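You operate a simulated robot arm through the tools that you are given. There is no shell and no other tool.

You are at the controls of a simulated robot arm. One attempt, no reset.

JOB
Clamp the white rod in the cradle and file its flat end smooth.
Fine: put the file back and open the clamp again; leave the other rods as they are. Set down upright: file with a wooden grip. What is to be rubbed or washed off counts as gone when no trace of it is left.

Only the result counts: the job must be done as asked and must still hold three seconds after the hand-in. Knocking over, shifting, dropping, spilling or breaking anything else fails it.

ROBOT AND FRAMES
A 7-joint arm with a fingered hand, fixed in place. Base frame: the origin is on the floor under the middle of its stand, x ahead of it, y to its left, z up; the work surface is at about z = 600. Lengths are in mm, angles in degrees, forces in N, time in s.
With the tool pointing down near the work surface it reaches from about 100 to 800 mm from the base axis. Its first joint turns from -69.0 to 172.0 degrees. Payload 3.4 kg.
The tool frame sits at the grasp point between the pads (the TCP): z along the fingers, y along the line on which they close. The tips reach 39 mm beyond it. The gripper opens to 180 mm; its body begins 111 mm behind the TCP. The gripper is a hand of 3 fingers: y runs from the thumb to the fingers, the wrist lies at [0, 0, -262] in the tool frame, and closing takes about 1.5 s.
Orientation is told as [roll, pitch, yaw] about the base's x, y, z axes, in that order, counted from this pose: with the fingers straight down and closing along the base's y, the tool's x points along the base's -x, its y along +y and its z along -z.

CONTROLS
- The arm moves only by the tool step_arm. Its arguments are lists of equal length, an entry for each row: "travel": the shift along the tool's x, y, z in mm, a list of three; "rotation": the turn, a rotation vector about the tool's x, y, z in degrees, a list of three. In form: {"travel": [[tx, ty, tz], ...], "rotation": [[rx, ry, rz], ...]}. A call has 1 to 20 rows; each row is the pose to reach, as a shift and turn from the pose commanded when the call began, along the tool's axes at that moment. "jaw" is the finger opening in mm, from 0 to 180, set as the call begins (left out, the last holds). A row lasts 0.2 s, in which the tool goes at most 50 mm and 8.6 degrees; a call with a longer step from one row to the next is refused whole, and so is a gripper value outside its range. Where a pose cannot be reached the arm comes as near as it can. A force on the tool above 40 N (or 10 N above the force at the start of the call, whichever is more), or a blocked arm, ends the call early, and 0.2 s more pass. The fingers move at their own pace (about 72 mm/s each) and stop on an object; they squeeze with about 22 N. The grip force told is the motor's: it shows also when the fingers shut on nothing. Time passes only in rows, and 0.2 s behind the last, so rows that repeat a pose let the fingers close. It gives the time, the measured TCP pose, the force on the tool (base axes), the opening and the grip force at its end, in the units of the frame above (readings bear some noise), with the torque about the TCP (base axes, N m) and any sound that the robot's microphone picked up, and new pictures: "pictures" is both (left out), scene, wrist or none.
- Cameras (640 x 400 px; columns grow to the right, rows downward): "scene" is fixed at [406.5, 652.8, 1400.4]; the picture's right is [-0.94, -0.34, 0.00], its down [-0.19, 0.53, -0.83] and it looks along [0.28, -0.78, -0.56] (base axes); focal length 364 px, centre (320, 200). "wrist" rides on the gripper at [63, -36, -128] in the tool frame; the picture's right is [0.50, 0.87, 0.00], its down [-0.75, 0.43, -0.49] and it looks along [-0.43, 0.25, 0.87] (tool axes); focal length 226 px, centre (320, 200). There is no depth. A picture from a camera that has moved, and an enlarged one, comes with that camera's place and axes in the base frame and with its lens. The place of the scene camera against the robot may be out by one fixed shift of up to 25 mm in any direction.
- lift_body(by): moves the trunk up (or, below 0, down) by that many mm; the arm rides with it, the base frame stays. It gives what a move gives, with no picture.
- move_fingers(finger1, finger2, thumb_bend): sets how far each is bent, from 0 (flat) to 1 (curled in); at 0.3 the hand is open as for a grip, at 0.7 the pads meet at the TCP. One left out holds its place. A second passes; each finger stops where it meets its share of the squeeze, and holds until it gets a number again. A gripper value or a shape takes the hand back. It gives what a move gives, with no picture; readings hold the bend of each and the force on the fingers (four entries, about 0 where the hand has none), thumb and palm.
- grasp_type(shape): the hand has 3 fingers and takes this shape, open, in about a second: jaw (thumb against the fingers, like two jaws); tri (thumb and two fingers); tip (a fingertip pinch); poke (one finger out to press); point (the index stretched); flat (the hand flat); cup (the hand cupped); fist (a fist). The gripper value then closes the fingers along that shape, each until it touches; the sizes above hold for jaw. It gives what a move gives, with no picture.
- enlarge(camera, box): a new picture of the part [left, top, right, bottom] of that camera's present view, enlarged. No time passes.
- job_done(): hands the job in; it is judged then, once.

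Places have to be worked out from the pictures, the camera data and where the tool is seen. Open the gripper and draw the arm clear of the work before you hand the job in, unless the task says otherwise.

The tools are called after "Emit:" as a command line: name --argument value ..., lists and objects as JSON in quotes. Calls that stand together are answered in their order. step_arm: Moves the arm, as the interface text tells. Its arguments: {"type":"object","properties":{"travel":{"type":"array","items":{"type":"array","items":{"type":"number"}}},"rotation":{"type":"array","items":{"type":"array","items":{"type":"number"}}},"jaw":{"type":"number"},"pictures":{"type":"string","enum":["both","scene","wrist","none"]}},"required":["travel","rotation"]} The other tools are called the same way: lift_body (by) moves the trunk up or down; grasp_type (shape) gives the hand a shape; move_fingers (finger1, finger2, thumb_bend) moves the fingers one by one; enlarge (camera, box) takes an enlarged picture of a part of a camera's view; job_done () hands the job in.

At the start:

```text
time_s: 0.0
tool_pos: [468.2, -382.2, 965.6]
ee_rot: [0.1, 0.1, 0.0]
contact_force: [-0.2, -0.3, -0.1]
ft_torque: [-0.01, 0.01, -0.03]
grip_width: 179.7
finger_force: 0.1
shape: jaw
bend: [0.3, 0.3, 0.3]
finger forces: [0.1, 0.0, 0.1, 0.0, 0.0, 0.0]
trunk travel left (down, up): [-175.0, 367.0]
```

scene: 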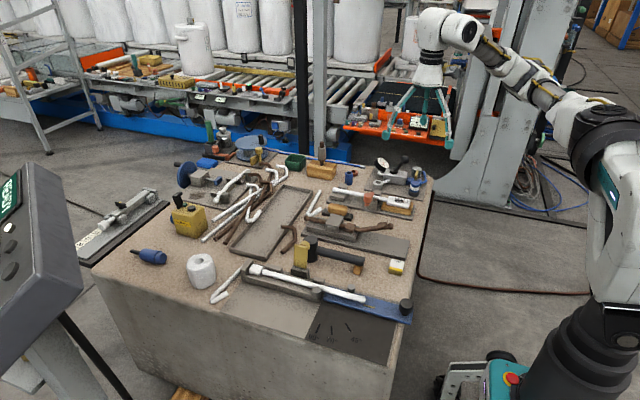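
wrist: 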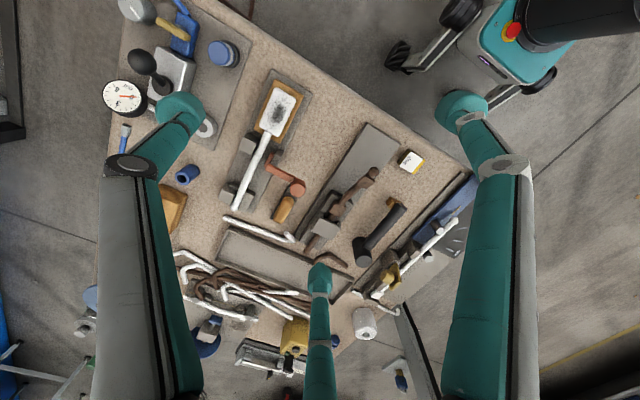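

The pictures show a cluttered bench with several fixtures. I enlarge parts of both views to find the cradle, clamp, white rod and file.

Emit:
enlarge --camera "scene" --box '[200, 220, 440, 370]'

Emit:
enlarge --camera "scene" --box '[280, 140, 440, 240]'

Emit:
enlarge --camera "scene" --box '[160, 130, 320, 230]'

Emit:
enlarge --camera "wrist" --box '[200, 60, 480, 235]'

Emit:
enlarge --camera "wrist" --box '[320, 160, 480, 260]'

```text
2.67 times, centred on (320, 295) of scene
camera zoom: at [406.5, 652.8, 1400.4], right [-0.94, -0.34, 0.0], down [-0.19, 0.53, -0.83], along [0.28, -0.78, -0.56], focal length 972 px, centre (320, -53)
```

zoom: 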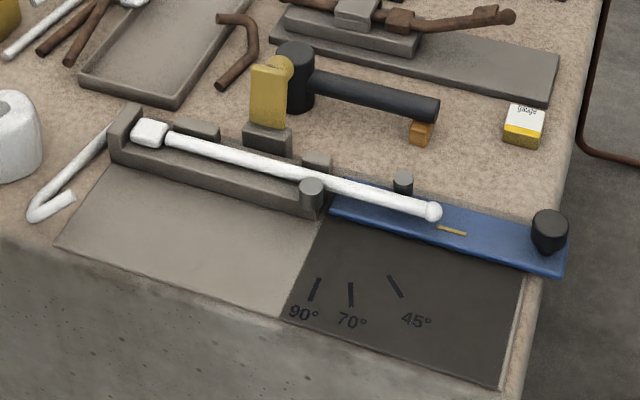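

```text
4.00 times, centred on (360, 190) of scene
camera zoom: at [406.5, 652.8, 1400.4], right [-0.94, -0.34, 0.0], down [-0.19, 0.53, -0.83], along [0.28, -0.78, -0.56], focal length 1458 px, centre (160, 240)
```

zoom: 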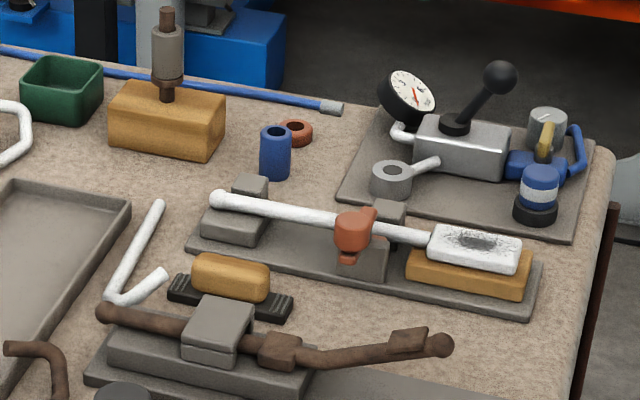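

```text
4.00 times, centred on (240, 180) of scene
camera zoom: at [406.5, 652.8, 1400.4], right [-0.94, -0.34, 0.0], down [-0.19, 0.53, -0.83], along [0.28, -0.78, -0.56], focal length 1458 px, centre (640, 280)
```

zoom: 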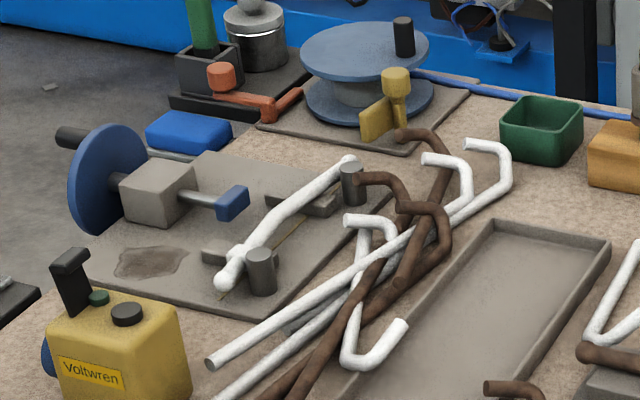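

```text
2.29 times, centred on (340, 148) of wrist
camera zoom: at [405.0, -418.2, 1092.7], right [-0.5, 0.87, 0.0], down [0.75, 0.43, 0.49], along [0.43, 0.25, -0.87], focal length 517 px, centre (274, 320)
```

zoom: 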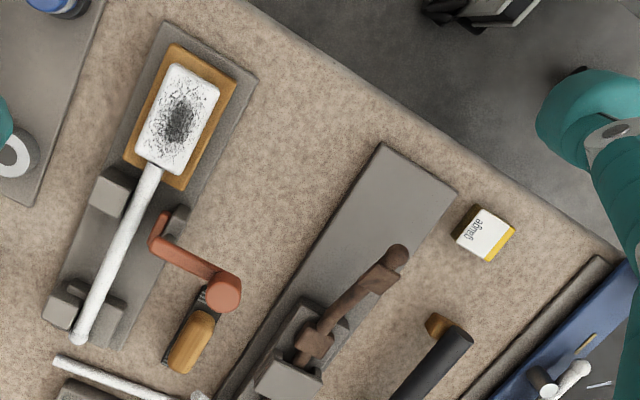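

```text
4.00 times, centred on (400, 210) of wrist
camera zoom: at [405.0, -418.2, 1092.7], right [-0.5, 0.87, 0.0], down [0.75, 0.43, 0.49], along [0.43, 0.25, -0.87], focal length 904 px, centre (0, 160)
```

zoom: 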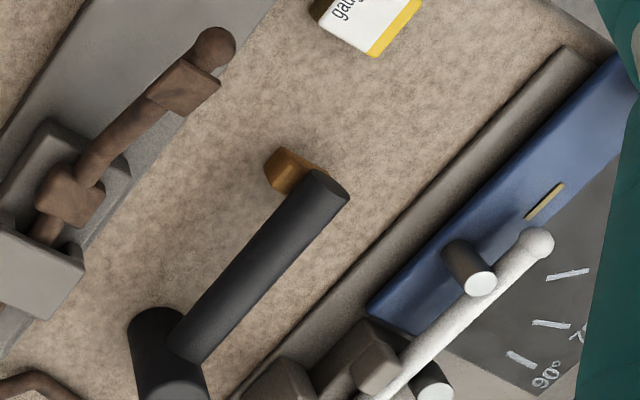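

The fixture with the red clamp, a white rod with a dark-marked flat end on an ochre rest, and a wooden-gripped block file beside it look like the job. I take closer looks at these.

Emit:
enlarge --camera "scene" --box '[320, 175, 420, 238]'

Emit:
enlarge --camera "wrist" --box '[215, 130, 327, 200]'

Emit:
enlarge --camera "wrist" --box '[215, 60, 327, 130]'

Emit:
enlarge --camera "wrist" --box '[220, 160, 332, 230]'

```text
6.35 times, centred on (370, 206) of scene
camera zoom: at [406.5, 652.8, 1400.4], right [-0.94, -0.34, 0.0], down [-0.19, 0.53, -0.83], along [0.28, -0.78, -0.56], focal length 2314 px, centre (2, 159)
```

zoom: 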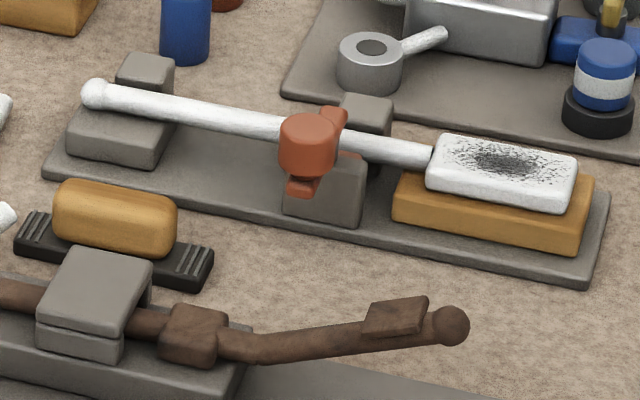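

```text
5.71 times, centred on (271, 165) of wrist
camera zoom: at [405.0, -418.2, 1092.7], right [-0.5, 0.87, 0.0], down [0.75, 0.43, 0.49], along [0.43, 0.25, -0.87], focal length 1292 px, centre (600, 400)
```

zoom: 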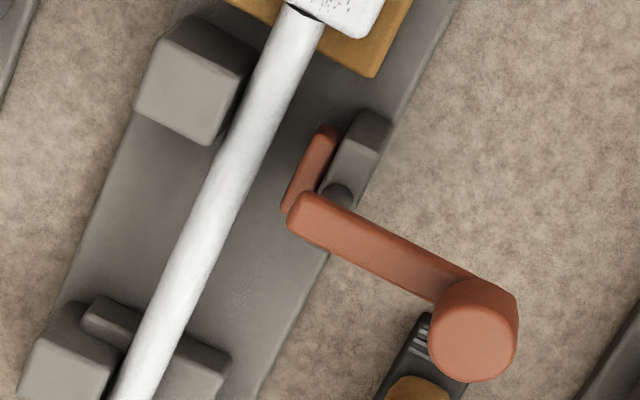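

```text
5.71 times, centred on (271, 95) of wrist
camera zoom: at [405.0, -418.2, 1092.7], right [-0.5, 0.87, 0.0], down [0.75, 0.43, 0.49], along [0.43, 0.25, -0.87], focal length 1292 px, centre (600, 800)
```

zoom: 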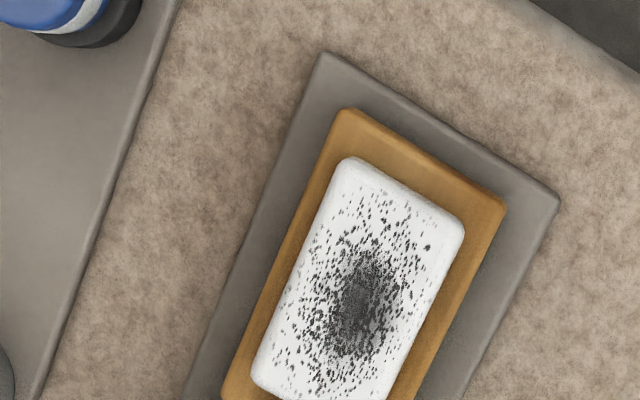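

```text
5.71 times, centred on (276, 195) of wrist
camera zoom: at [405.0, -418.2, 1092.7], right [-0.5, 0.87, 0.0], down [0.75, 0.43, 0.49], along [0.43, 0.25, -0.87], focal length 1292 px, centre (571, 229)
```

zoom: 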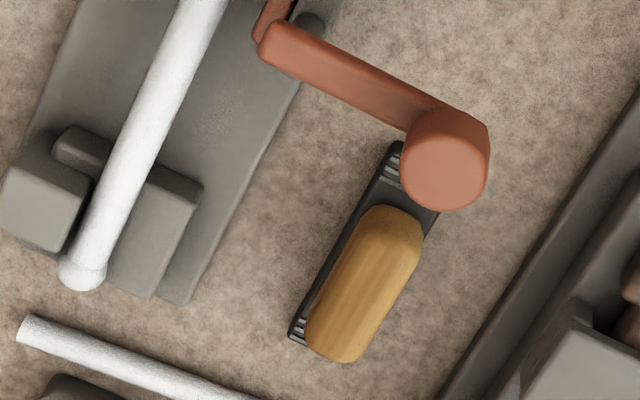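

The fixture lies around (500–750, -450). I turn the hand a quarter turn and come round to the +y side for a side view of the clamp.

Emit:
step_arm --travel '[[-7, 12, 14], [-14, 24, 28], [-21, 36, 42], [-28, 48, 56], [-35, 60, 70], [-42, 72, 84], [-49, 84, 98], [-56, 96, 112], [-63, 108, 126], [-70, 120, 140], [-78, 131, 156]]' --rotation '[[0, 0, 8.18], [0, 0, 16.36], [0, 0, 24.54], [0, 0, 32.72], [0, 0, 40.9], [0, 0, 49.08], [0, 0, 57.26], [0, 0, 65.44], [0, 0, 73.62], [0, 0, 81.8], [0, 0, 90]]' --pictures "both"

```text
time_s: 2.4
tool_pos: [545.8, -248.0, 810.4]
ee_rot: [0.0, -0.3, -90.2]
contact_force: [0.0, 0.0, -0.5]
ft_torque: [0.0, 0.02, 0.02]
grip_width: 180.0
finger_force: 0.2
shape: jaw
bend: [0.3, 0.3, 0.3]
finger forces: [0.0, 0.1, 0.0, 0.1, 0.0, 0.1]
trunk travel left (down, up): [-175.0, 367.0]
camera wrist: at [508.9, -184.0, 938.0], right [0.87, 0.5, 0.0], down [0.43, -0.75, 0.5], along [0.25, -0.43, -0.87], focal length 226 px, centre (320, 200)
```

scene: 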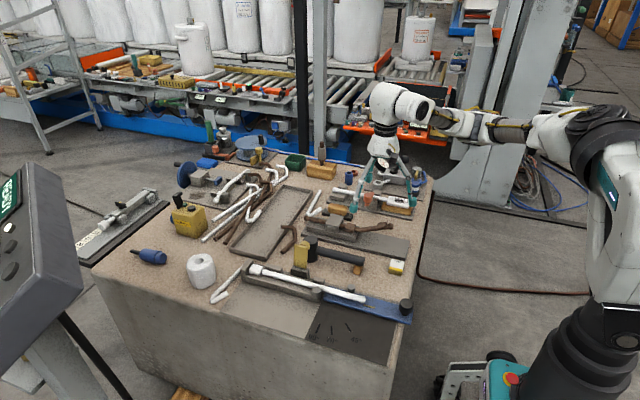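
wrist: 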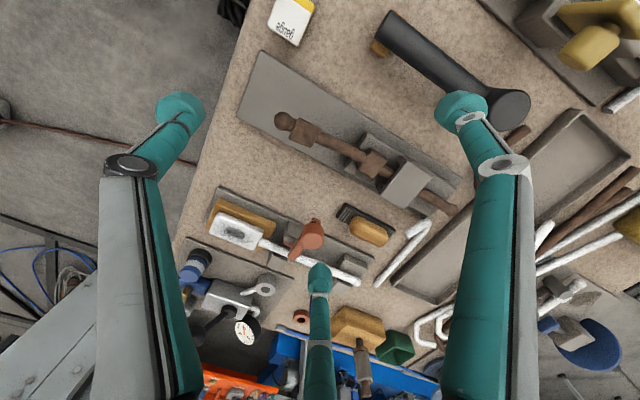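

The quarter turn was reached; the clamp now sits ahead at the middle of the wrist view. I tilt the hand to look at it more from the side.

Emit:
step_arm --travel '[[0, 0, 0], [0, 0, 0], [0, 0, 0]]' --rotation '[[0, -8, 0], [0, -16, 0], [0, -22, 0]]' --pictures "wrist"

Emit:
enlarge --camera "wrist" --box '[200, 100, 440, 250]'

```text
time_s: 3.2
tool_pos: [544.9, -246.9, 810.9]
ee_rot: [0.1, -22.4, -90.1]
contact_force: [0.4, 0.1, 0.1]
ft_torque: [0.0, -0.02, -0.01]
grip_width: 179.8
finger_force: 0.1
shape: jaw
bend: [0.3, 0.3, 0.3]
finger forces: [0.0, 0.0, 0.0, 0.0, 0.0, 0.0]
trunk travel left (down, up): [-175.0, 367.0]
camera wrist: at [507.4, -140.5, 905.4], right [0.87, 0.46, -0.19], down [0.43, -0.51, 0.74], along [0.25, -0.73, -0.64], focal length 226 px, centre (320, 200)
```

wrist: 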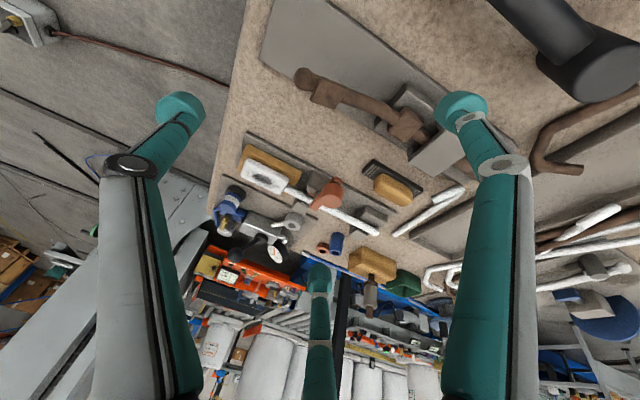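

```text
2.67 times, centred on (320, 175) of wrist
camera zoom: at [507.4, -140.5, 905.4], right [0.87, 0.46, -0.19], down [0.43, -0.51, 0.74], along [0.25, -0.73, -0.64], focal length 603 px, centre (320, 267)
```

zoom: 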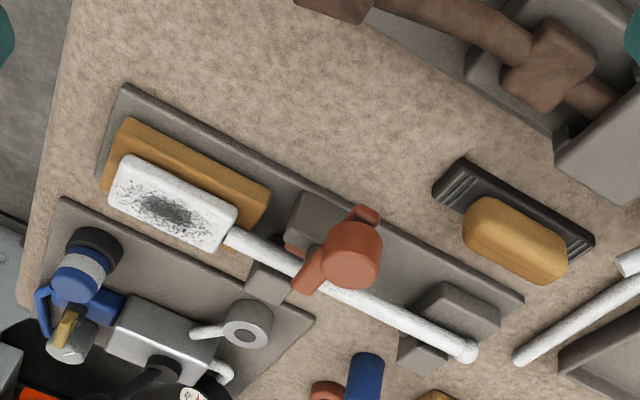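

I zoom in on the clamp from this side.

Emit:
enlarge --camera "wrist" --box '[285, 160, 365, 210]'

Emit:
enlarge --camera "wrist" --box '[350, 145, 430, 195]'

Emit:
enlarge --camera "wrist" --box '[230, 140, 310, 190]'

```text
8.00 times, centred on (325, 185) of wrist
camera zoom: at [507.4, -140.5, 905.4], right [0.87, 0.46, -0.19], down [0.43, -0.51, 0.74], along [0.25, -0.73, -0.64], focal length 1808 px, centre (280, 320)
```

zoom: 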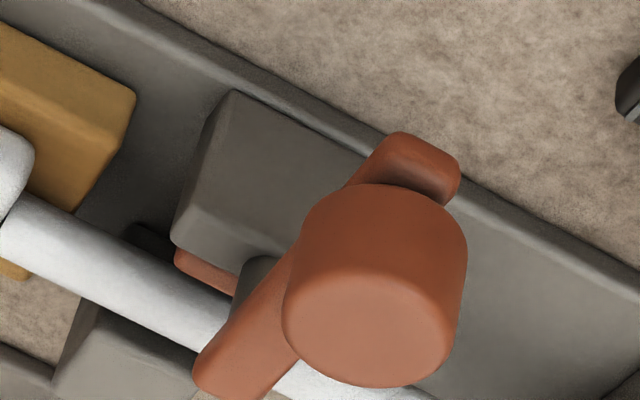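

```text
8.00 times, centred on (390, 170) of wrist
camera zoom: at [507.4, -140.5, 905.4], right [0.87, 0.46, -0.19], down [0.43, -0.51, 0.74], along [0.25, -0.73, -0.64], focal length 1808 px, centre (-240, 440)
```

zoom: 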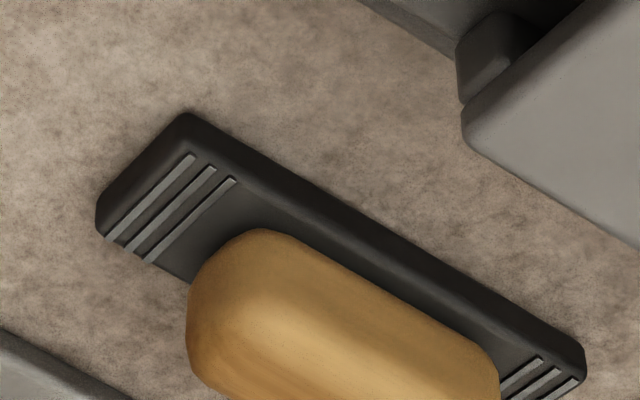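

```text
8.00 times, centred on (270, 165) of wrist
camera zoom: at [507.4, -140.5, 905.4], right [0.87, 0.46, -0.19], down [0.43, -0.51, 0.74], along [0.25, -0.73, -0.64], focal length 1808 px, centre (720, 480)
```

zoom: 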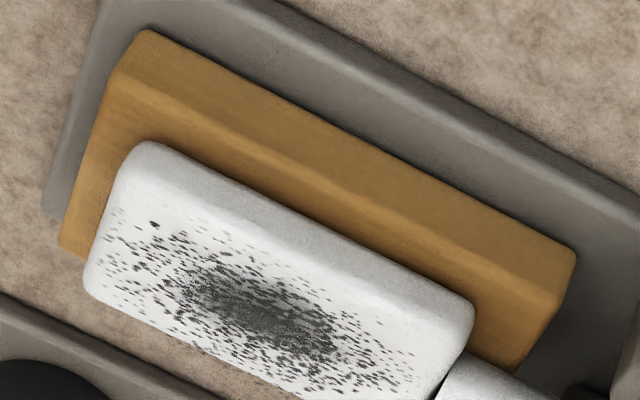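

The clamp appears to be a horizontal crank: bar along y at z≈675 with an upright knob at about (598,-355,700) and a vertical pin near (595,-415), plus a short red finger by the rod. I move over to the -y side, higher up, to see the finger and pin clearly.

Emit:
step_arm --travel '[[-38.6, 7.3, 17.3], [-77.2, 14.6, 34.6], [-115.8, 21.9, 51.9], [-154.4, 29.1, 69.3], [-193, 36.4, 86.6], [-231.7, 43.7, 103.9], [-270.3, 51, 121.2]]' --rotation '[[0, 7.4, 0], [0, 14.8, 0], [0, 22.2, 0], [0, 22.2, 0], [0, 22.2, 0], [0, 22.2, 0], [0, 22.2, 0]]' --pictures "wrist"

```text
time_s: 4.8
tool_pos: [594.9, -544.5, 798.6]
ee_rot: [0.0, 0.0, -90.0]
contact_force: [-0.1, -0.2, -0.1]
ft_torque: [0.02, 0.02, 0.01]
grip_width: 179.6
finger_force: 0.0
shape: jaw
bend: [0.3, 0.3, 0.3]
finger forces: [0.0, 0.0, 0.0, 0.0, 0.1, 0.1]
trunk travel left (down, up): [-175.0, 367.0]
camera wrist: at [556.7, -480.8, 927.6], right [0.87, 0.5, 0.0], down [0.44, -0.75, 0.49], along [0.25, -0.43, -0.87], focal length 226 px, centre (320, 200)
```

wrist: 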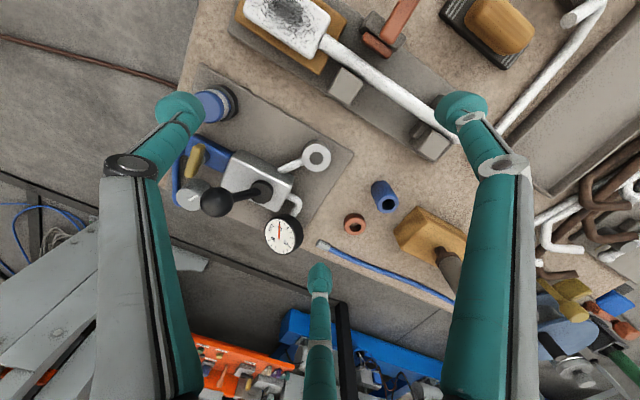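

The clamp is at the top of this view; I enlarge it.

Emit:
enlarge --camera "wrist" --box '[320, 0, 448, 80]'

Emit:
enlarge --camera "wrist" --box '[220, 0, 348, 80]'

Emit:
enlarge --camera "wrist" --box '[350, 0, 414, 40]'

```text
5.00 times, centred on (384, 40) of wrist
camera zoom: at [556.7, -480.8, 927.6], right [0.87, 0.5, 0.0], down [0.44, -0.75, 0.49], along [0.25, -0.43, -0.87], focal length 1130 px, centre (0, 1000)
```

zoom: 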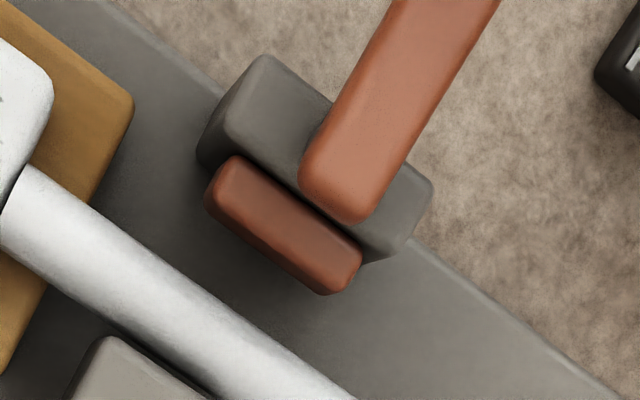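

```text
5.00 times, centred on (284, 40) of wrist
camera zoom: at [556.7, -480.8, 927.6], right [0.87, 0.5, 0.0], down [0.44, -0.75, 0.49], along [0.25, -0.43, -0.87], focal length 1130 px, centre (500, 1000)
```

zoom: 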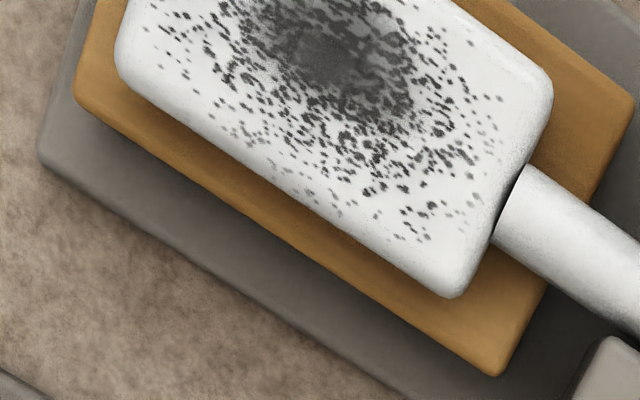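

```text
10.00 times, centred on (382, 20) of wrist
camera zoom: at [556.7, -480.8, 927.6], right [0.87, 0.5, 0.0], down [0.44, -0.75, 0.49], along [0.25, -0.43, -0.87], focal length 2261 px, centre (-300, 2000)
```

zoom: 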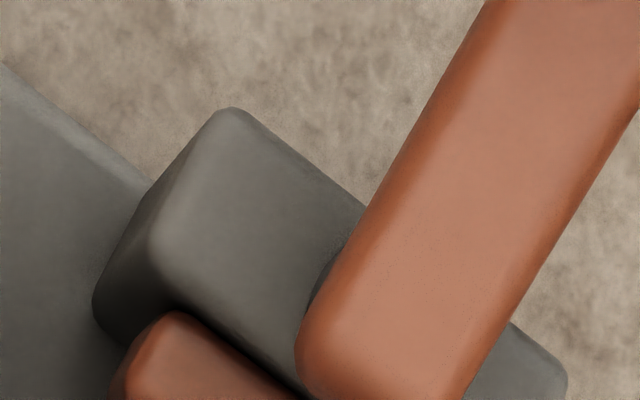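

The clamp is now clear: a red pad slides off the gray block toward the rod when the lever is turned on its vertical pin (about (597,-415)); the knob top is near (596.5,-355,709). I move above the knob with the fingers partly closed, to cage it between them.

Emit:
step_arm --travel '[[47, 0.5, 0], [94, 1, 0], [142, 1.5, 0], [189.5, 2, 0], [189.5, 2, 0]]' --rotation '[[0, 0, 0], [0, 0, 0], [0, 0, 0], [0, 0, 0], [0, 0, 0]]' --jaw 70 --pictures "both"

Emit:
enlarge --camera "scene" --box '[320, 130, 440, 230]'

```text
time_s: 6.0
tool_pos: [599.3, -352.9, 802.1]
ee_rot: [0.2, 0.0, -90.0]
contact_force: [-0.1, -0.8, -0.2]
ft_torque: [-0.01, 0.0, 0.0]
grip_width: 70.4
finger_force: 0.0
shape: jaw
bend: [0.72, 0.72, 0.74]
finger forces: [0.1, 0.0, 0.1, 0.0, 0.1, 0.1]
trunk travel left (down, up): [-175.0, 367.0]
camera wrist: at [561.6, -290.7, 929.1], right [0.87, 0.5, 0.0], down [0.43, -0.75, 0.49], along [0.25, -0.43, -0.87], focal length 226 px, centre (320, 200)
```

scene: 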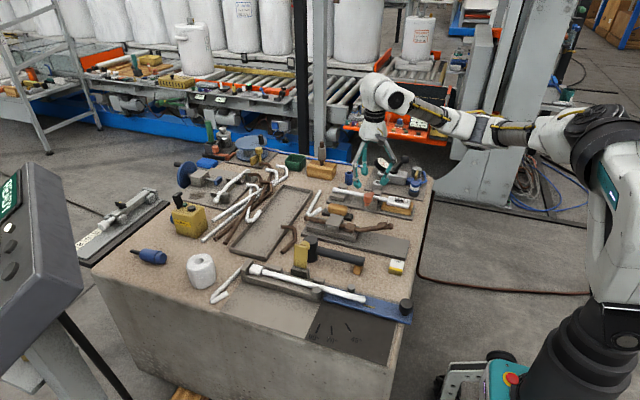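
wrist: 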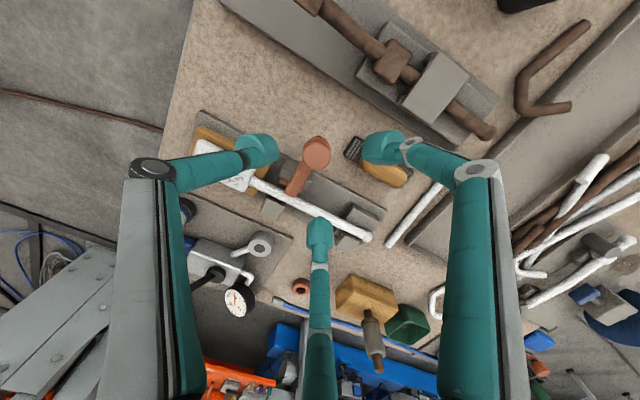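

```text
4.00 times, centred on (380, 180) of scene
camera zoom: at [406.5, 652.8, 1400.4], right [-0.94, -0.34, 0.0], down [-0.19, 0.53, -0.83], along [0.28, -0.78, -0.56], focal length 1458 px, centre (80, 280)
```

zoom: 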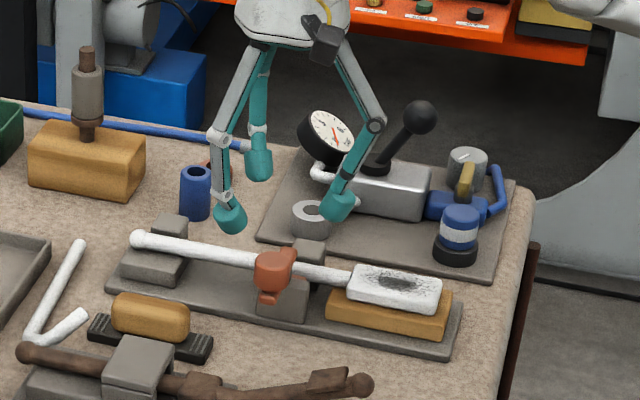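

The hand's two fingers sit well apart across the tool x axis with the thumb between them, so a small knob may slip between. I try the "tri" and "tip" shapes here in free air to see how they look.

Emit:
grasp_type --shape "tri"

Emit:
enlarge --camera "wrist" --box '[0, 0, 640, 400]'

Emit:
enlarge --camera "scene" --box '[320, 130, 440, 205]'

Emit:
grasp_type --shape "tip"

Emit:
enlarge --camera "wrist" --box '[0, 0, 640, 400]'

Emit:
enlarge --camera "scene" --box '[320, 130, 440, 205]'

```text
time_s: 6.9
tool_pos: [599.8, -353.9, 801.5]
ee_rot: [0.1, -0.1, -90.0]
contact_force: [-0.5, 0.1, -0.1]
ft_torque: [-0.01, 0.0, 0.02]
grip_width: 179.9
finger_force: 0.1
shape: tri
bend: [0.3, 0.3, 0.3]
finger forces: [0.0, 0.1, 0.0, 0.0, 0.1, 0.1]
trunk travel left (down, up): [-175.0, 367.0]
```

```text
1.00 times, centred on (320, 200) of wrist (not enlarged: the box is as wide or as high as the picture)
camera zoom: at [561.7, -290.7, 929.1], right [0.87, 0.5, 0.0], down [0.43, -0.75, 0.49], along [0.25, -0.43, -0.87], focal length 226 px, centre (320, 200)
```

zoom: 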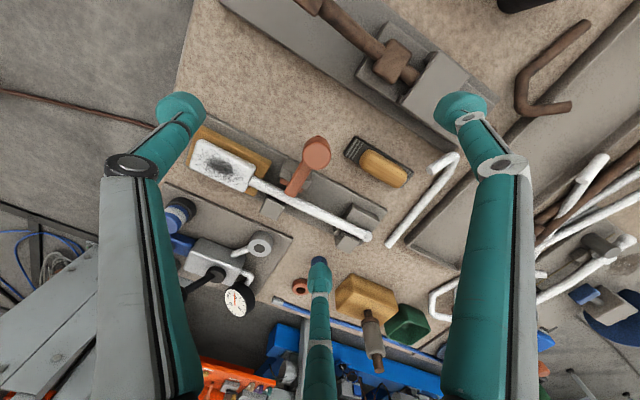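

```text
5.33 times, centred on (380, 168) of scene
camera zoom: at [406.5, 652.8, 1400.4], right [-0.94, -0.34, 0.0], down [-0.19, 0.53, -0.83], along [0.28, -0.78, -0.56], focal length 1944 px, centre (0, 373)
```

zoom: 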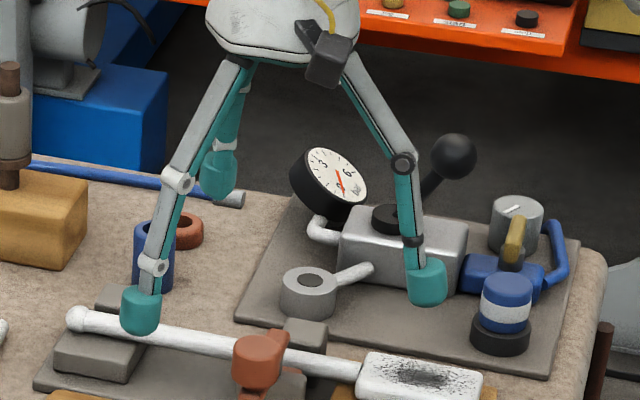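

```text
time_s: 7.8
tool_pos: [599.2, -352.8, 801.7]
ee_rot: [0.1, 0.1, -89.9]
contact_force: [-0.2, -0.8, 0.0]
ft_torque: [-0.01, 0.0, 0.02]
grip_width: 179.8
finger_force: 0.0
shape: tip
bend: [0.3, 0.3, 0.3]
finger forces: [0.0, 0.1, 0.0, 0.1, 0.0, 0.0]
trunk travel left (down, up): [-175.0, 367.0]
```

```text
1.00 times, centred on (320, 200) of wrist (not enlarged: the box is as wide or as high as the picture)
camera zoom: at [561.7, -290.7, 929.1], right [0.87, 0.5, 0.0], down [0.43, -0.75, 0.49], along [0.25, -0.43, -0.87], focal length 226 px, centre (320, 200)
```

zoom: 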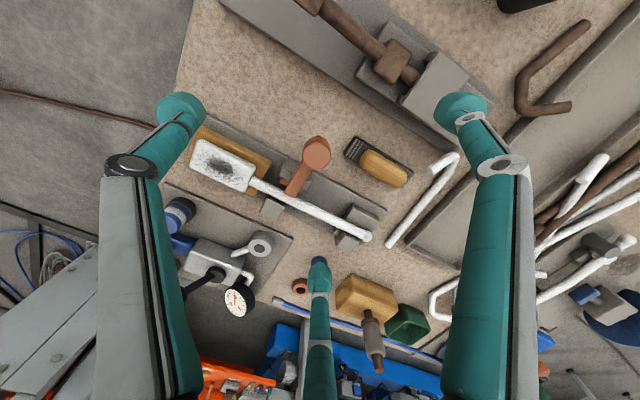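

```text
5.33 times, centred on (380, 168) of scene
camera zoom: at [406.5, 652.8, 1400.4], right [-0.94, -0.34, 0.0], down [-0.19, 0.53, -0.83], along [0.28, -0.78, -0.56], focal length 1944 px, centre (0, 373)
```

zoom: 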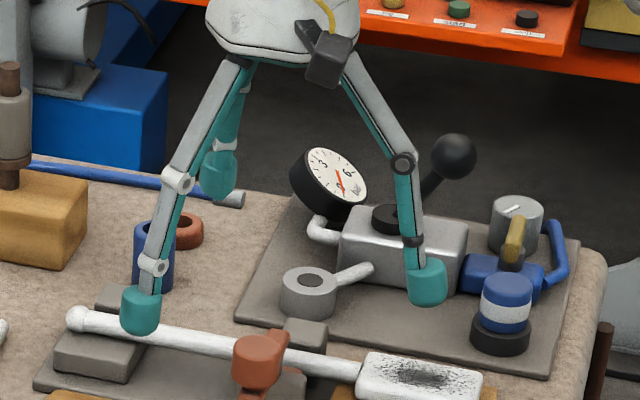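

Opened, the shapes look alike. I check how "tip" closes by setting a small opening in free air.

Emit:
step_arm --travel '[[0, 0, 0], [0, 0, 0], [0, 0, 0], [0, 0, 0], [0, 0, 0], [0, 0, 0]]' --rotation '[[0, 0, 0], [0, 0, 0], [0, 0, 0], [0, 0, 0], [0, 0, 0], [0, 0, 0]]' --jaw 30 --pictures "wrist"

Emit:
enlarge --camera "scene" --box '[320, 130, 440, 205]'

Emit:
grasp_type --shape "tri"

Emit:
step_arm --travel '[[0, 0, 0], [0, 0, 0], [0, 0, 0], [0, 0, 0], [0, 0, 0], [0, 0, 0]]' --rotation '[[0, 0, 0], [0, 0, 0], [0, 0, 0], [0, 0, 0], [0, 0, 0], [0, 0, 0]]' --jaw 30 --pictures "wrist"

Emit:
enlarge --camera "scene" --box '[320, 130, 440, 205]'

```text
time_s: 9.2
tool_pos: [599.5, -354.8, 800.6]
ee_rot: [0.1, 0.0, -90.1]
contact_force: [0.1, 0.1, 0.4]
ft_torque: [0.03, 0.05, -0.01]
grip_width: 30.4
finger_force: 0.1
shape: tip
bend: [0.72, 0.72, 0.74]
finger forces: [0.0, 0.1, 0.0, 0.1, 0.0, 0.0]
trunk travel left (down, up): [-175.0, 367.0]
camera wrist: at [561.7, -290.8, 929.1], right [0.87, 0.5, 0.0], down [0.43, -0.75, 0.49], along [0.25, -0.43, -0.87], focal length 226 px, centre (320, 200)
```

wrist: 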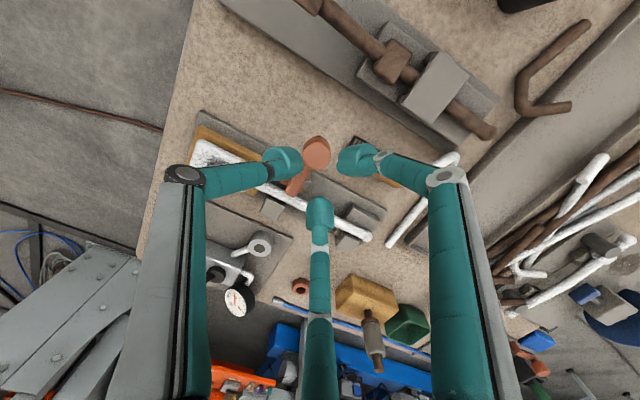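

```text
5.33 times, centred on (380, 168) of scene
camera zoom: at [406.5, 652.8, 1400.4], right [-0.94, -0.34, 0.0], down [-0.19, 0.53, -0.83], along [0.28, -0.78, -0.56], focal length 1944 px, centre (0, 373)
```

zoom: 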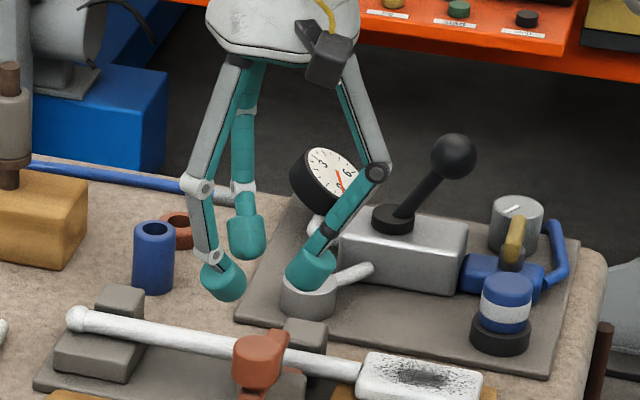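

```text
time_s: 10.1
tool_pos: [599.9, -353.4, 800.4]
ee_rot: [0.1, 0.0, -90.0]
contact_force: [0.4, 0.0, -0.8]
ft_torque: [0.01, 0.04, 0.0]
grip_width: 179.7
finger_force: 0.1
shape: tri
bend: [0.3, 0.3, 0.3]
finger forces: [0.1, 0.0, 0.1, 0.0, 0.0, 0.1]
trunk travel left (down, up): [-175.0, 367.0]
```

```text
time_s: 11.5
tool_pos: [598.6, -353.2, 800.5]
ee_rot: [0.0, 0.0, -90.0]
contact_force: [0.2, 0.2, -0.7]
ft_torque: [0.0, 0.02, 0.0]
grip_width: 30.7
finger_force: 0.1
shape: tri
bend: [0.72, 0.72, 0.74]
finger forces: [0.1, 0.0, 0.0, 0.1, 0.1, 0.0]
trunk travel left (down, up): [-175.0, 367.0]
camera wrist: at [561.7, -290.7, 929.1], right [0.87, 0.5, 0.0], down [0.43, -0.75, 0.49], along [0.25, -0.43, -0.87], focal length 226 px, centre (320, 200)
```

wrist: 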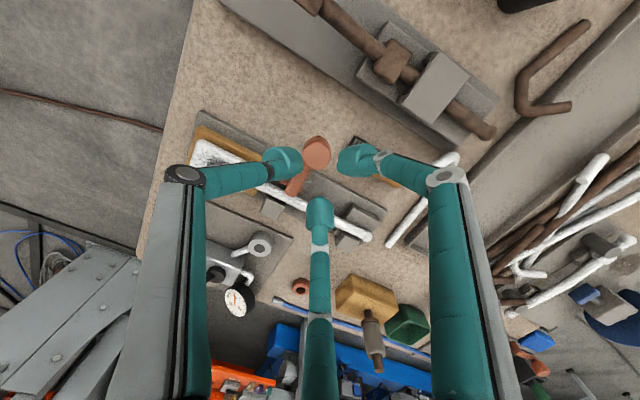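

```text
5.33 times, centred on (380, 168) of scene
camera zoom: at [406.5, 652.8, 1400.4], right [-0.94, -0.34, 0.0], down [-0.19, 0.53, -0.83], along [0.28, -0.78, -0.56], focal length 1944 px, centre (0, 373)
```

zoom: 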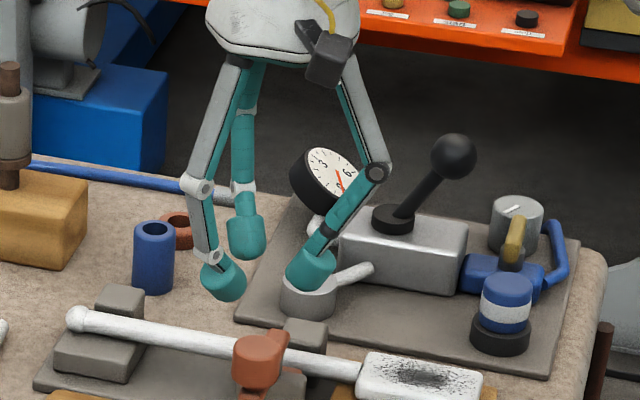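

Both shapes close alike: the thumb and the two fingers converge as a three-point chuck, good for the round knob. I open to 75 and lower the tips around the knob, keeping them above the bar.

Emit:
step_arm --travel '[[0, 0, 0], [0, 0, 0], [-1, -1, 25], [-1.5, -2, 50], [-1.5, -2, 70]]' --rotation '[[0, 0, 0], [0, 0, 0], [0, 0, 0], [0, 0, 0], [0, 0, 0]]' --jaw 75 --pictures "wrist"

Emit:
enlarge --camera "scene" --box '[320, 150, 420, 213]'

Emit:
enlarge --camera "wrist" --box '[220, 90, 420, 215]'

```text
time_s: 12.7
tool_pos: [597.9, -355.7, 732.7]
ee_rot: [0.2, 0.0, -90.0]
contact_force: [-0.8, -0.6, 0.5]
ft_torque: [-0.03, -0.03, 0.0]
grip_width: 74.6
finger_force: 0.0
shape: tri
bend: [0.72, 0.72, 0.74]
finger forces: [0.0, 0.0, 0.1, 0.1, 0.0, 0.1]
trunk travel left (down, up): [-175.0, 367.0]
camera wrist: at [560.4, -292.5, 859.9], right [0.87, 0.5, 0.0], down [0.43, -0.75, 0.49], along [0.25, -0.43, -0.87], focal length 226 px, centre (320, 200)
```

wrist: 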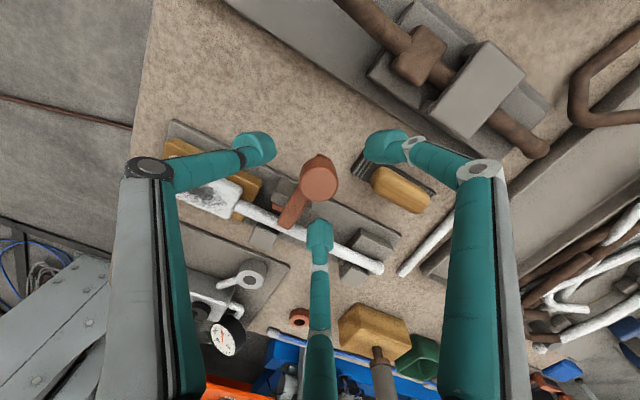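

```text
6.35 times, centred on (370, 182) of scene
camera zoom: at [406.5, 652.8, 1400.4], right [-0.94, -0.34, 0.0], down [-0.19, 0.53, -0.83], along [0.28, -0.78, -0.56], focal length 2314 px, centre (2, 318)
```

zoom: 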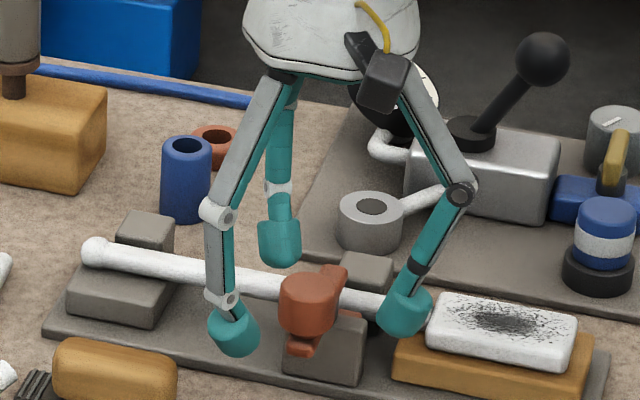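

```text
3.20 times, centred on (320, 152) of wrist
camera zoom: at [560.4, -292.5, 859.9], right [0.87, 0.5, 0.0], down [0.43, -0.75, 0.49], along [0.25, -0.43, -0.87], focal length 723 px, centre (320, 352)
```

zoom: 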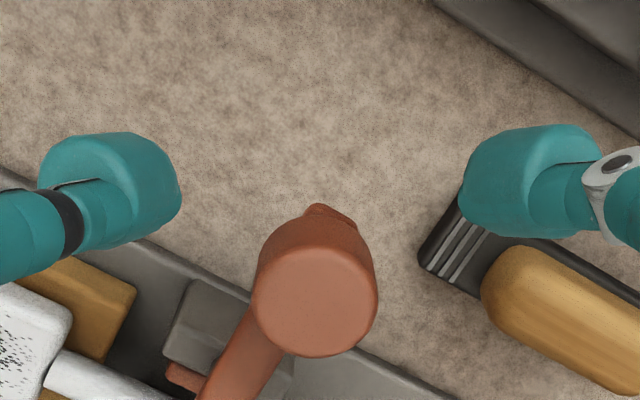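

The tips sit around the knob at z≈694, and the knob is centred between them. I lower another 9 mm and close to a loose cage of 42 mm.

Emit:
step_arm --travel '[[0, 0, 4.5], [0, 0, 9], [0, 0, 9], [0, 0, 9], [0, 0, 9]]' --rotation '[[0, 0, 0], [0, 0, 0], [0, 0, 0], [0, 0, 0], [0, 0, 0]]' --jaw 42 --pictures "wrist"

Emit:
enlarge --camera "scene" --box '[320, 150, 420, 213]'

Emit:
enlarge --camera "wrist" --box '[220, 90, 420, 215]'

```text
time_s: 13.9
tool_pos: [596.5, -355.6, 722.4]
ee_rot: [0.1, -0.1, -90.0]
contact_force: [-0.4, 0.0, 0.4]
ft_torque: [0.0, 0.01, -0.04]
grip_width: 42.3
finger_force: 0.1
shape: tri
bend: [0.72, 0.72, 0.74]
finger forces: [0.1, 0.0, 0.0, 0.0, 0.0, 0.0]
trunk travel left (down, up): [-175.0, 367.0]
camera wrist: at [559.7, -293.0, 850.6], right [0.87, 0.5, 0.0], down [0.43, -0.75, 0.49], along [0.25, -0.43, -0.87], focal length 226 px, centre (320, 200)
```

wrist: 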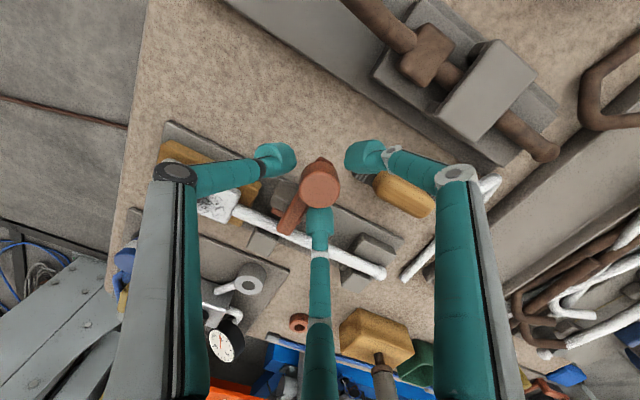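

```text
6.35 times, centred on (370, 182) of scene
camera zoom: at [406.5, 652.8, 1400.4], right [-0.94, -0.34, 0.0], down [-0.19, 0.53, -0.83], along [0.28, -0.78, -0.56], focal length 2314 px, centre (2, 318)
```

zoom: 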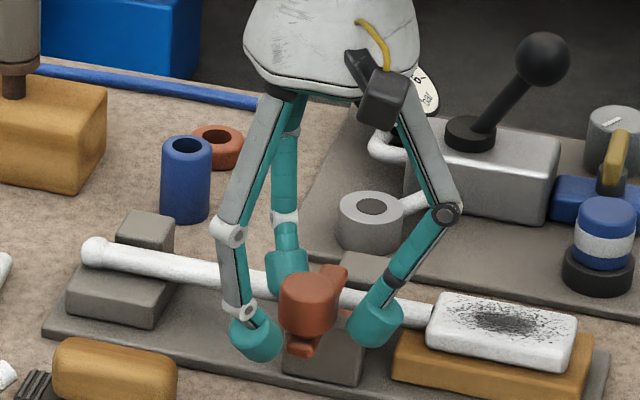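

```text
3.20 times, centred on (320, 152) of wrist
camera zoom: at [559.7, -293.0, 850.6], right [0.87, 0.5, 0.0], down [0.43, -0.75, 0.49], along [0.25, -0.43, -0.87], focal length 723 px, centre (320, 352)
```

zoom: 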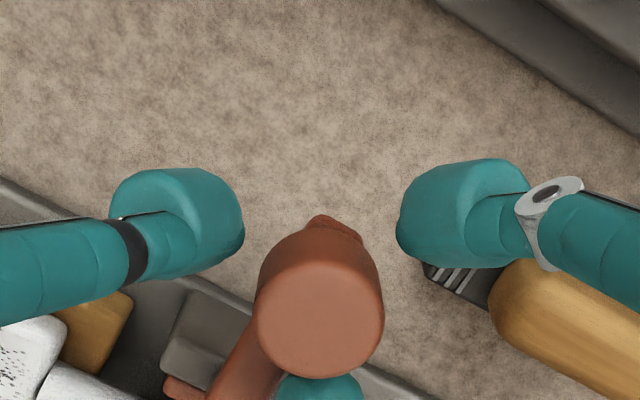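

The cage is placed: thumb on the -x side, fingers on the +x side of the knob. I first try turning the lever gently toward +x, watching the force.

Emit:
step_arm --travel '[[0, 6, 0], [0, 11, 0], [-0.5, 15, 0], [-1, 19, 0], [-2, 23, 0], [-3, 27, 0]]' --rotation '[[0, 0, 0], [0, 0, 0], [0, 0, 0], [0, 0, 0], [0, 0, 0], [0, 0, 0]]' --pictures "wrist"

Emit:
enlarge --camera "wrist" --box '[220, 90, 420, 215]'

```text
time_s: 15.3
tool_pos: [621.6, -359.5, 723.0]
ee_rot: [0.1, -0.1, -90.0]
contact_force: [-9.5, 3.1, 1.2]
ft_torque: [0.12, 0.42, -0.09]
grip_width: 52.0
finger_force: 0.0
shape: tri
bend: [0.72, 0.72, 0.7]
finger forces: [0.0, 0.0, 0.0, 0.1, 8.8, 0.0]
trunk travel left (down, up): [-175.0, 367.0]
camera wrist: at [584.5, -295.9, 850.6], right [0.87, 0.5, 0.0], down [0.44, -0.75, 0.49], along [0.25, -0.43, -0.87], focal length 226 px, centre (320, 200)
```

wrist: 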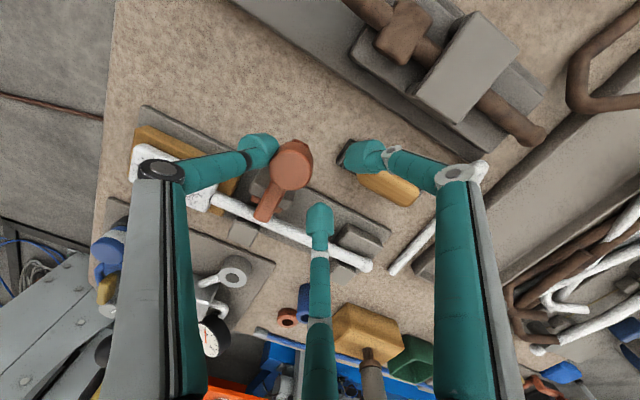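

```text
3.20 times, centred on (320, 152) of wrist
camera zoom: at [584.5, -295.9, 850.6], right [0.87, 0.5, 0.0], down [0.44, -0.75, 0.49], along [0.25, -0.43, -0.87], focal length 723 px, centre (320, 352)
```

zoom: 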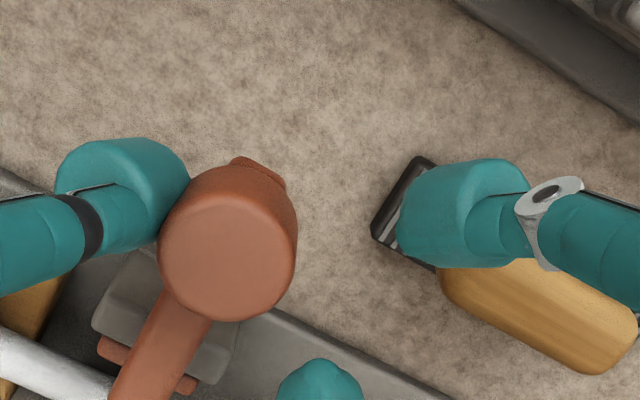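

The knob stayed at x≈596 with 9 N from the thumb, so +x looks blocked. I go back to centre, close on the knob and try turning it toward -x.

Emit:
step_arm --travel '[[1, -9, 0], [2, -18, 0], [3.5, -26, 0], [3.5, -26, 0]]' --rotation '[[0, 0, 0], [0, 0, 0], [0, 0, 0], [0, 0, 0]]' --pictures "none"

Emit:
step_arm --travel '[[0, 0, 0], [0, 0, 0], [0, 0, 0], [0, 0, 0]]' --rotation '[[0, 0, 0], [0, 0, 0], [0, 0, 0], [0, 0, 0]]' --jaw 15 --pictures "wrist"

Emit:
enlarge --camera "wrist" --box '[220, 90, 420, 215]'

```text
time_s: 16.3
tool_pos: [596.8, -355.1, 722.6]
ee_rot: [0.2, 0.0, -90.0]
contact_force: [-1.1, 0.4, -0.7]
ft_torque: [0.0, 0.01, 0.03]
grip_width: 42.5
finger_force: 0.0
shape: tri
bend: [0.72, 0.72, 0.74]
finger forces: [0.0, 0.1, 0.0, 0.0, 0.0, 0.0]
trunk travel left (down, up): [-175.0, 367.0]
```

```text
time_s: 17.3
tool_pos: [596.8, -354.6, 721.8]
ee_rot: [-0.1, 0.0, -90.0]
contact_force: [-0.3, 2.5, -3.2]
ft_torque: [0.07, 0.0, -0.08]
grip_width: 19.6
finger_force: 21.7
shape: tri
bend: [0.71, 0.71, 0.73]
finger forces: [19.5, 19.9, 0.1, 0.0, 20.0, 0.0]
trunk travel left (down, up): [-175.0, 367.0]
camera wrist: at [559.5, -292.3, 849.5], right [0.87, 0.5, 0.0], down [0.44, -0.75, 0.49], along [0.25, -0.43, -0.87], focal length 226 px, centre (320, 200)
```

wrist: 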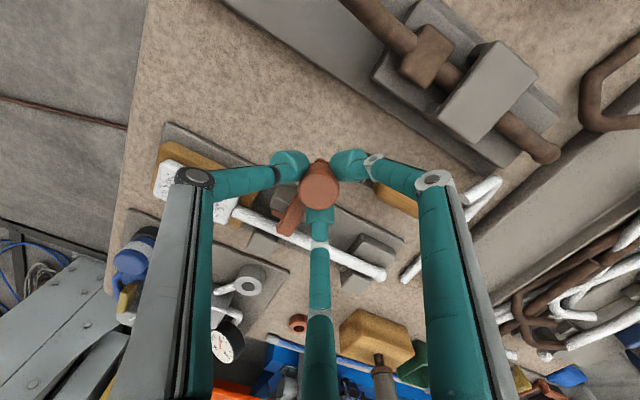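

```text
3.20 times, centred on (320, 152) of wrist
camera zoom: at [559.5, -292.3, 849.5], right [0.87, 0.5, 0.0], down [0.44, -0.75, 0.49], along [0.25, -0.43, -0.87], focal length 723 px, centre (320, 352)
```

zoom: 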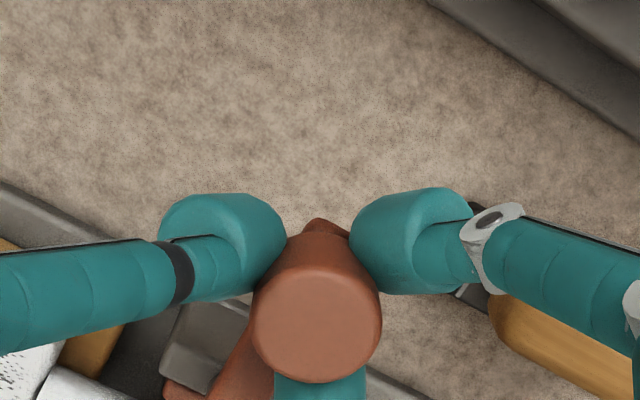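

The knob is held by all three fingers (20 N each). I now follow an arc of radius 60 about (597,-415) toward -x for 15°.

Emit:
step_arm --travel '[[-0.1, -3.1, 0], [-0.3, -6.3, 0], [-0.7, -9.4, 0], [-1.3, -12.5, 0], [-2.0, -15.5, 0]]' --rotation '[[0, 0, -3], [0, 0, -6], [0, 0, -9], [0, 0, -12], [0, 0, -15]]' --pictures "wrist"

Emit:
enlarge --camera "wrist" --box '[220, 90, 420, 215]'

```text
time_s: 18.5
tool_pos: [580.6, -356.9, 722.0]
ee_rot: [-0.1, 0.0, -74.9]
contact_force: [-0.2, 2.4, -4.6]
ft_torque: [0.08, 0.03, -0.05]
grip_width: 19.4
finger_force: 21.9
shape: tri
bend: [0.71, 0.71, 0.73]
finger forces: [19.6, 20.4, 0.0, 0.0, 20.0, 0.0]
trunk travel left (down, up): [-175.0, 367.0]
camera wrist: at [528.7, -306.0, 849.6], right [0.71, 0.71, 0.0], down [0.62, -0.61, 0.49], along [0.35, -0.35, -0.87], focal length 226 px, centre (320, 200)
```

wrist: 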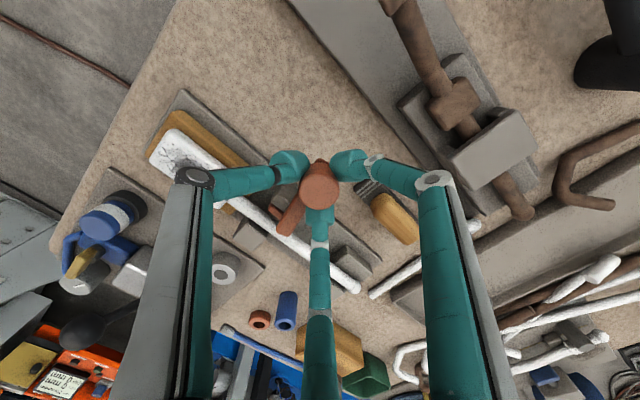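

```text
3.20 times, centred on (320, 152) of wrist
camera zoom: at [528.7, -306.0, 849.6], right [0.71, 0.71, 0.0], down [0.62, -0.61, 0.49], along [0.35, -0.35, -0.87], focal length 723 px, centre (320, 352)
```

zoom: 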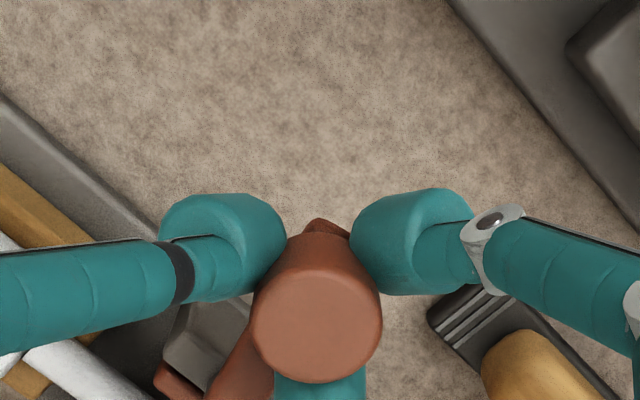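

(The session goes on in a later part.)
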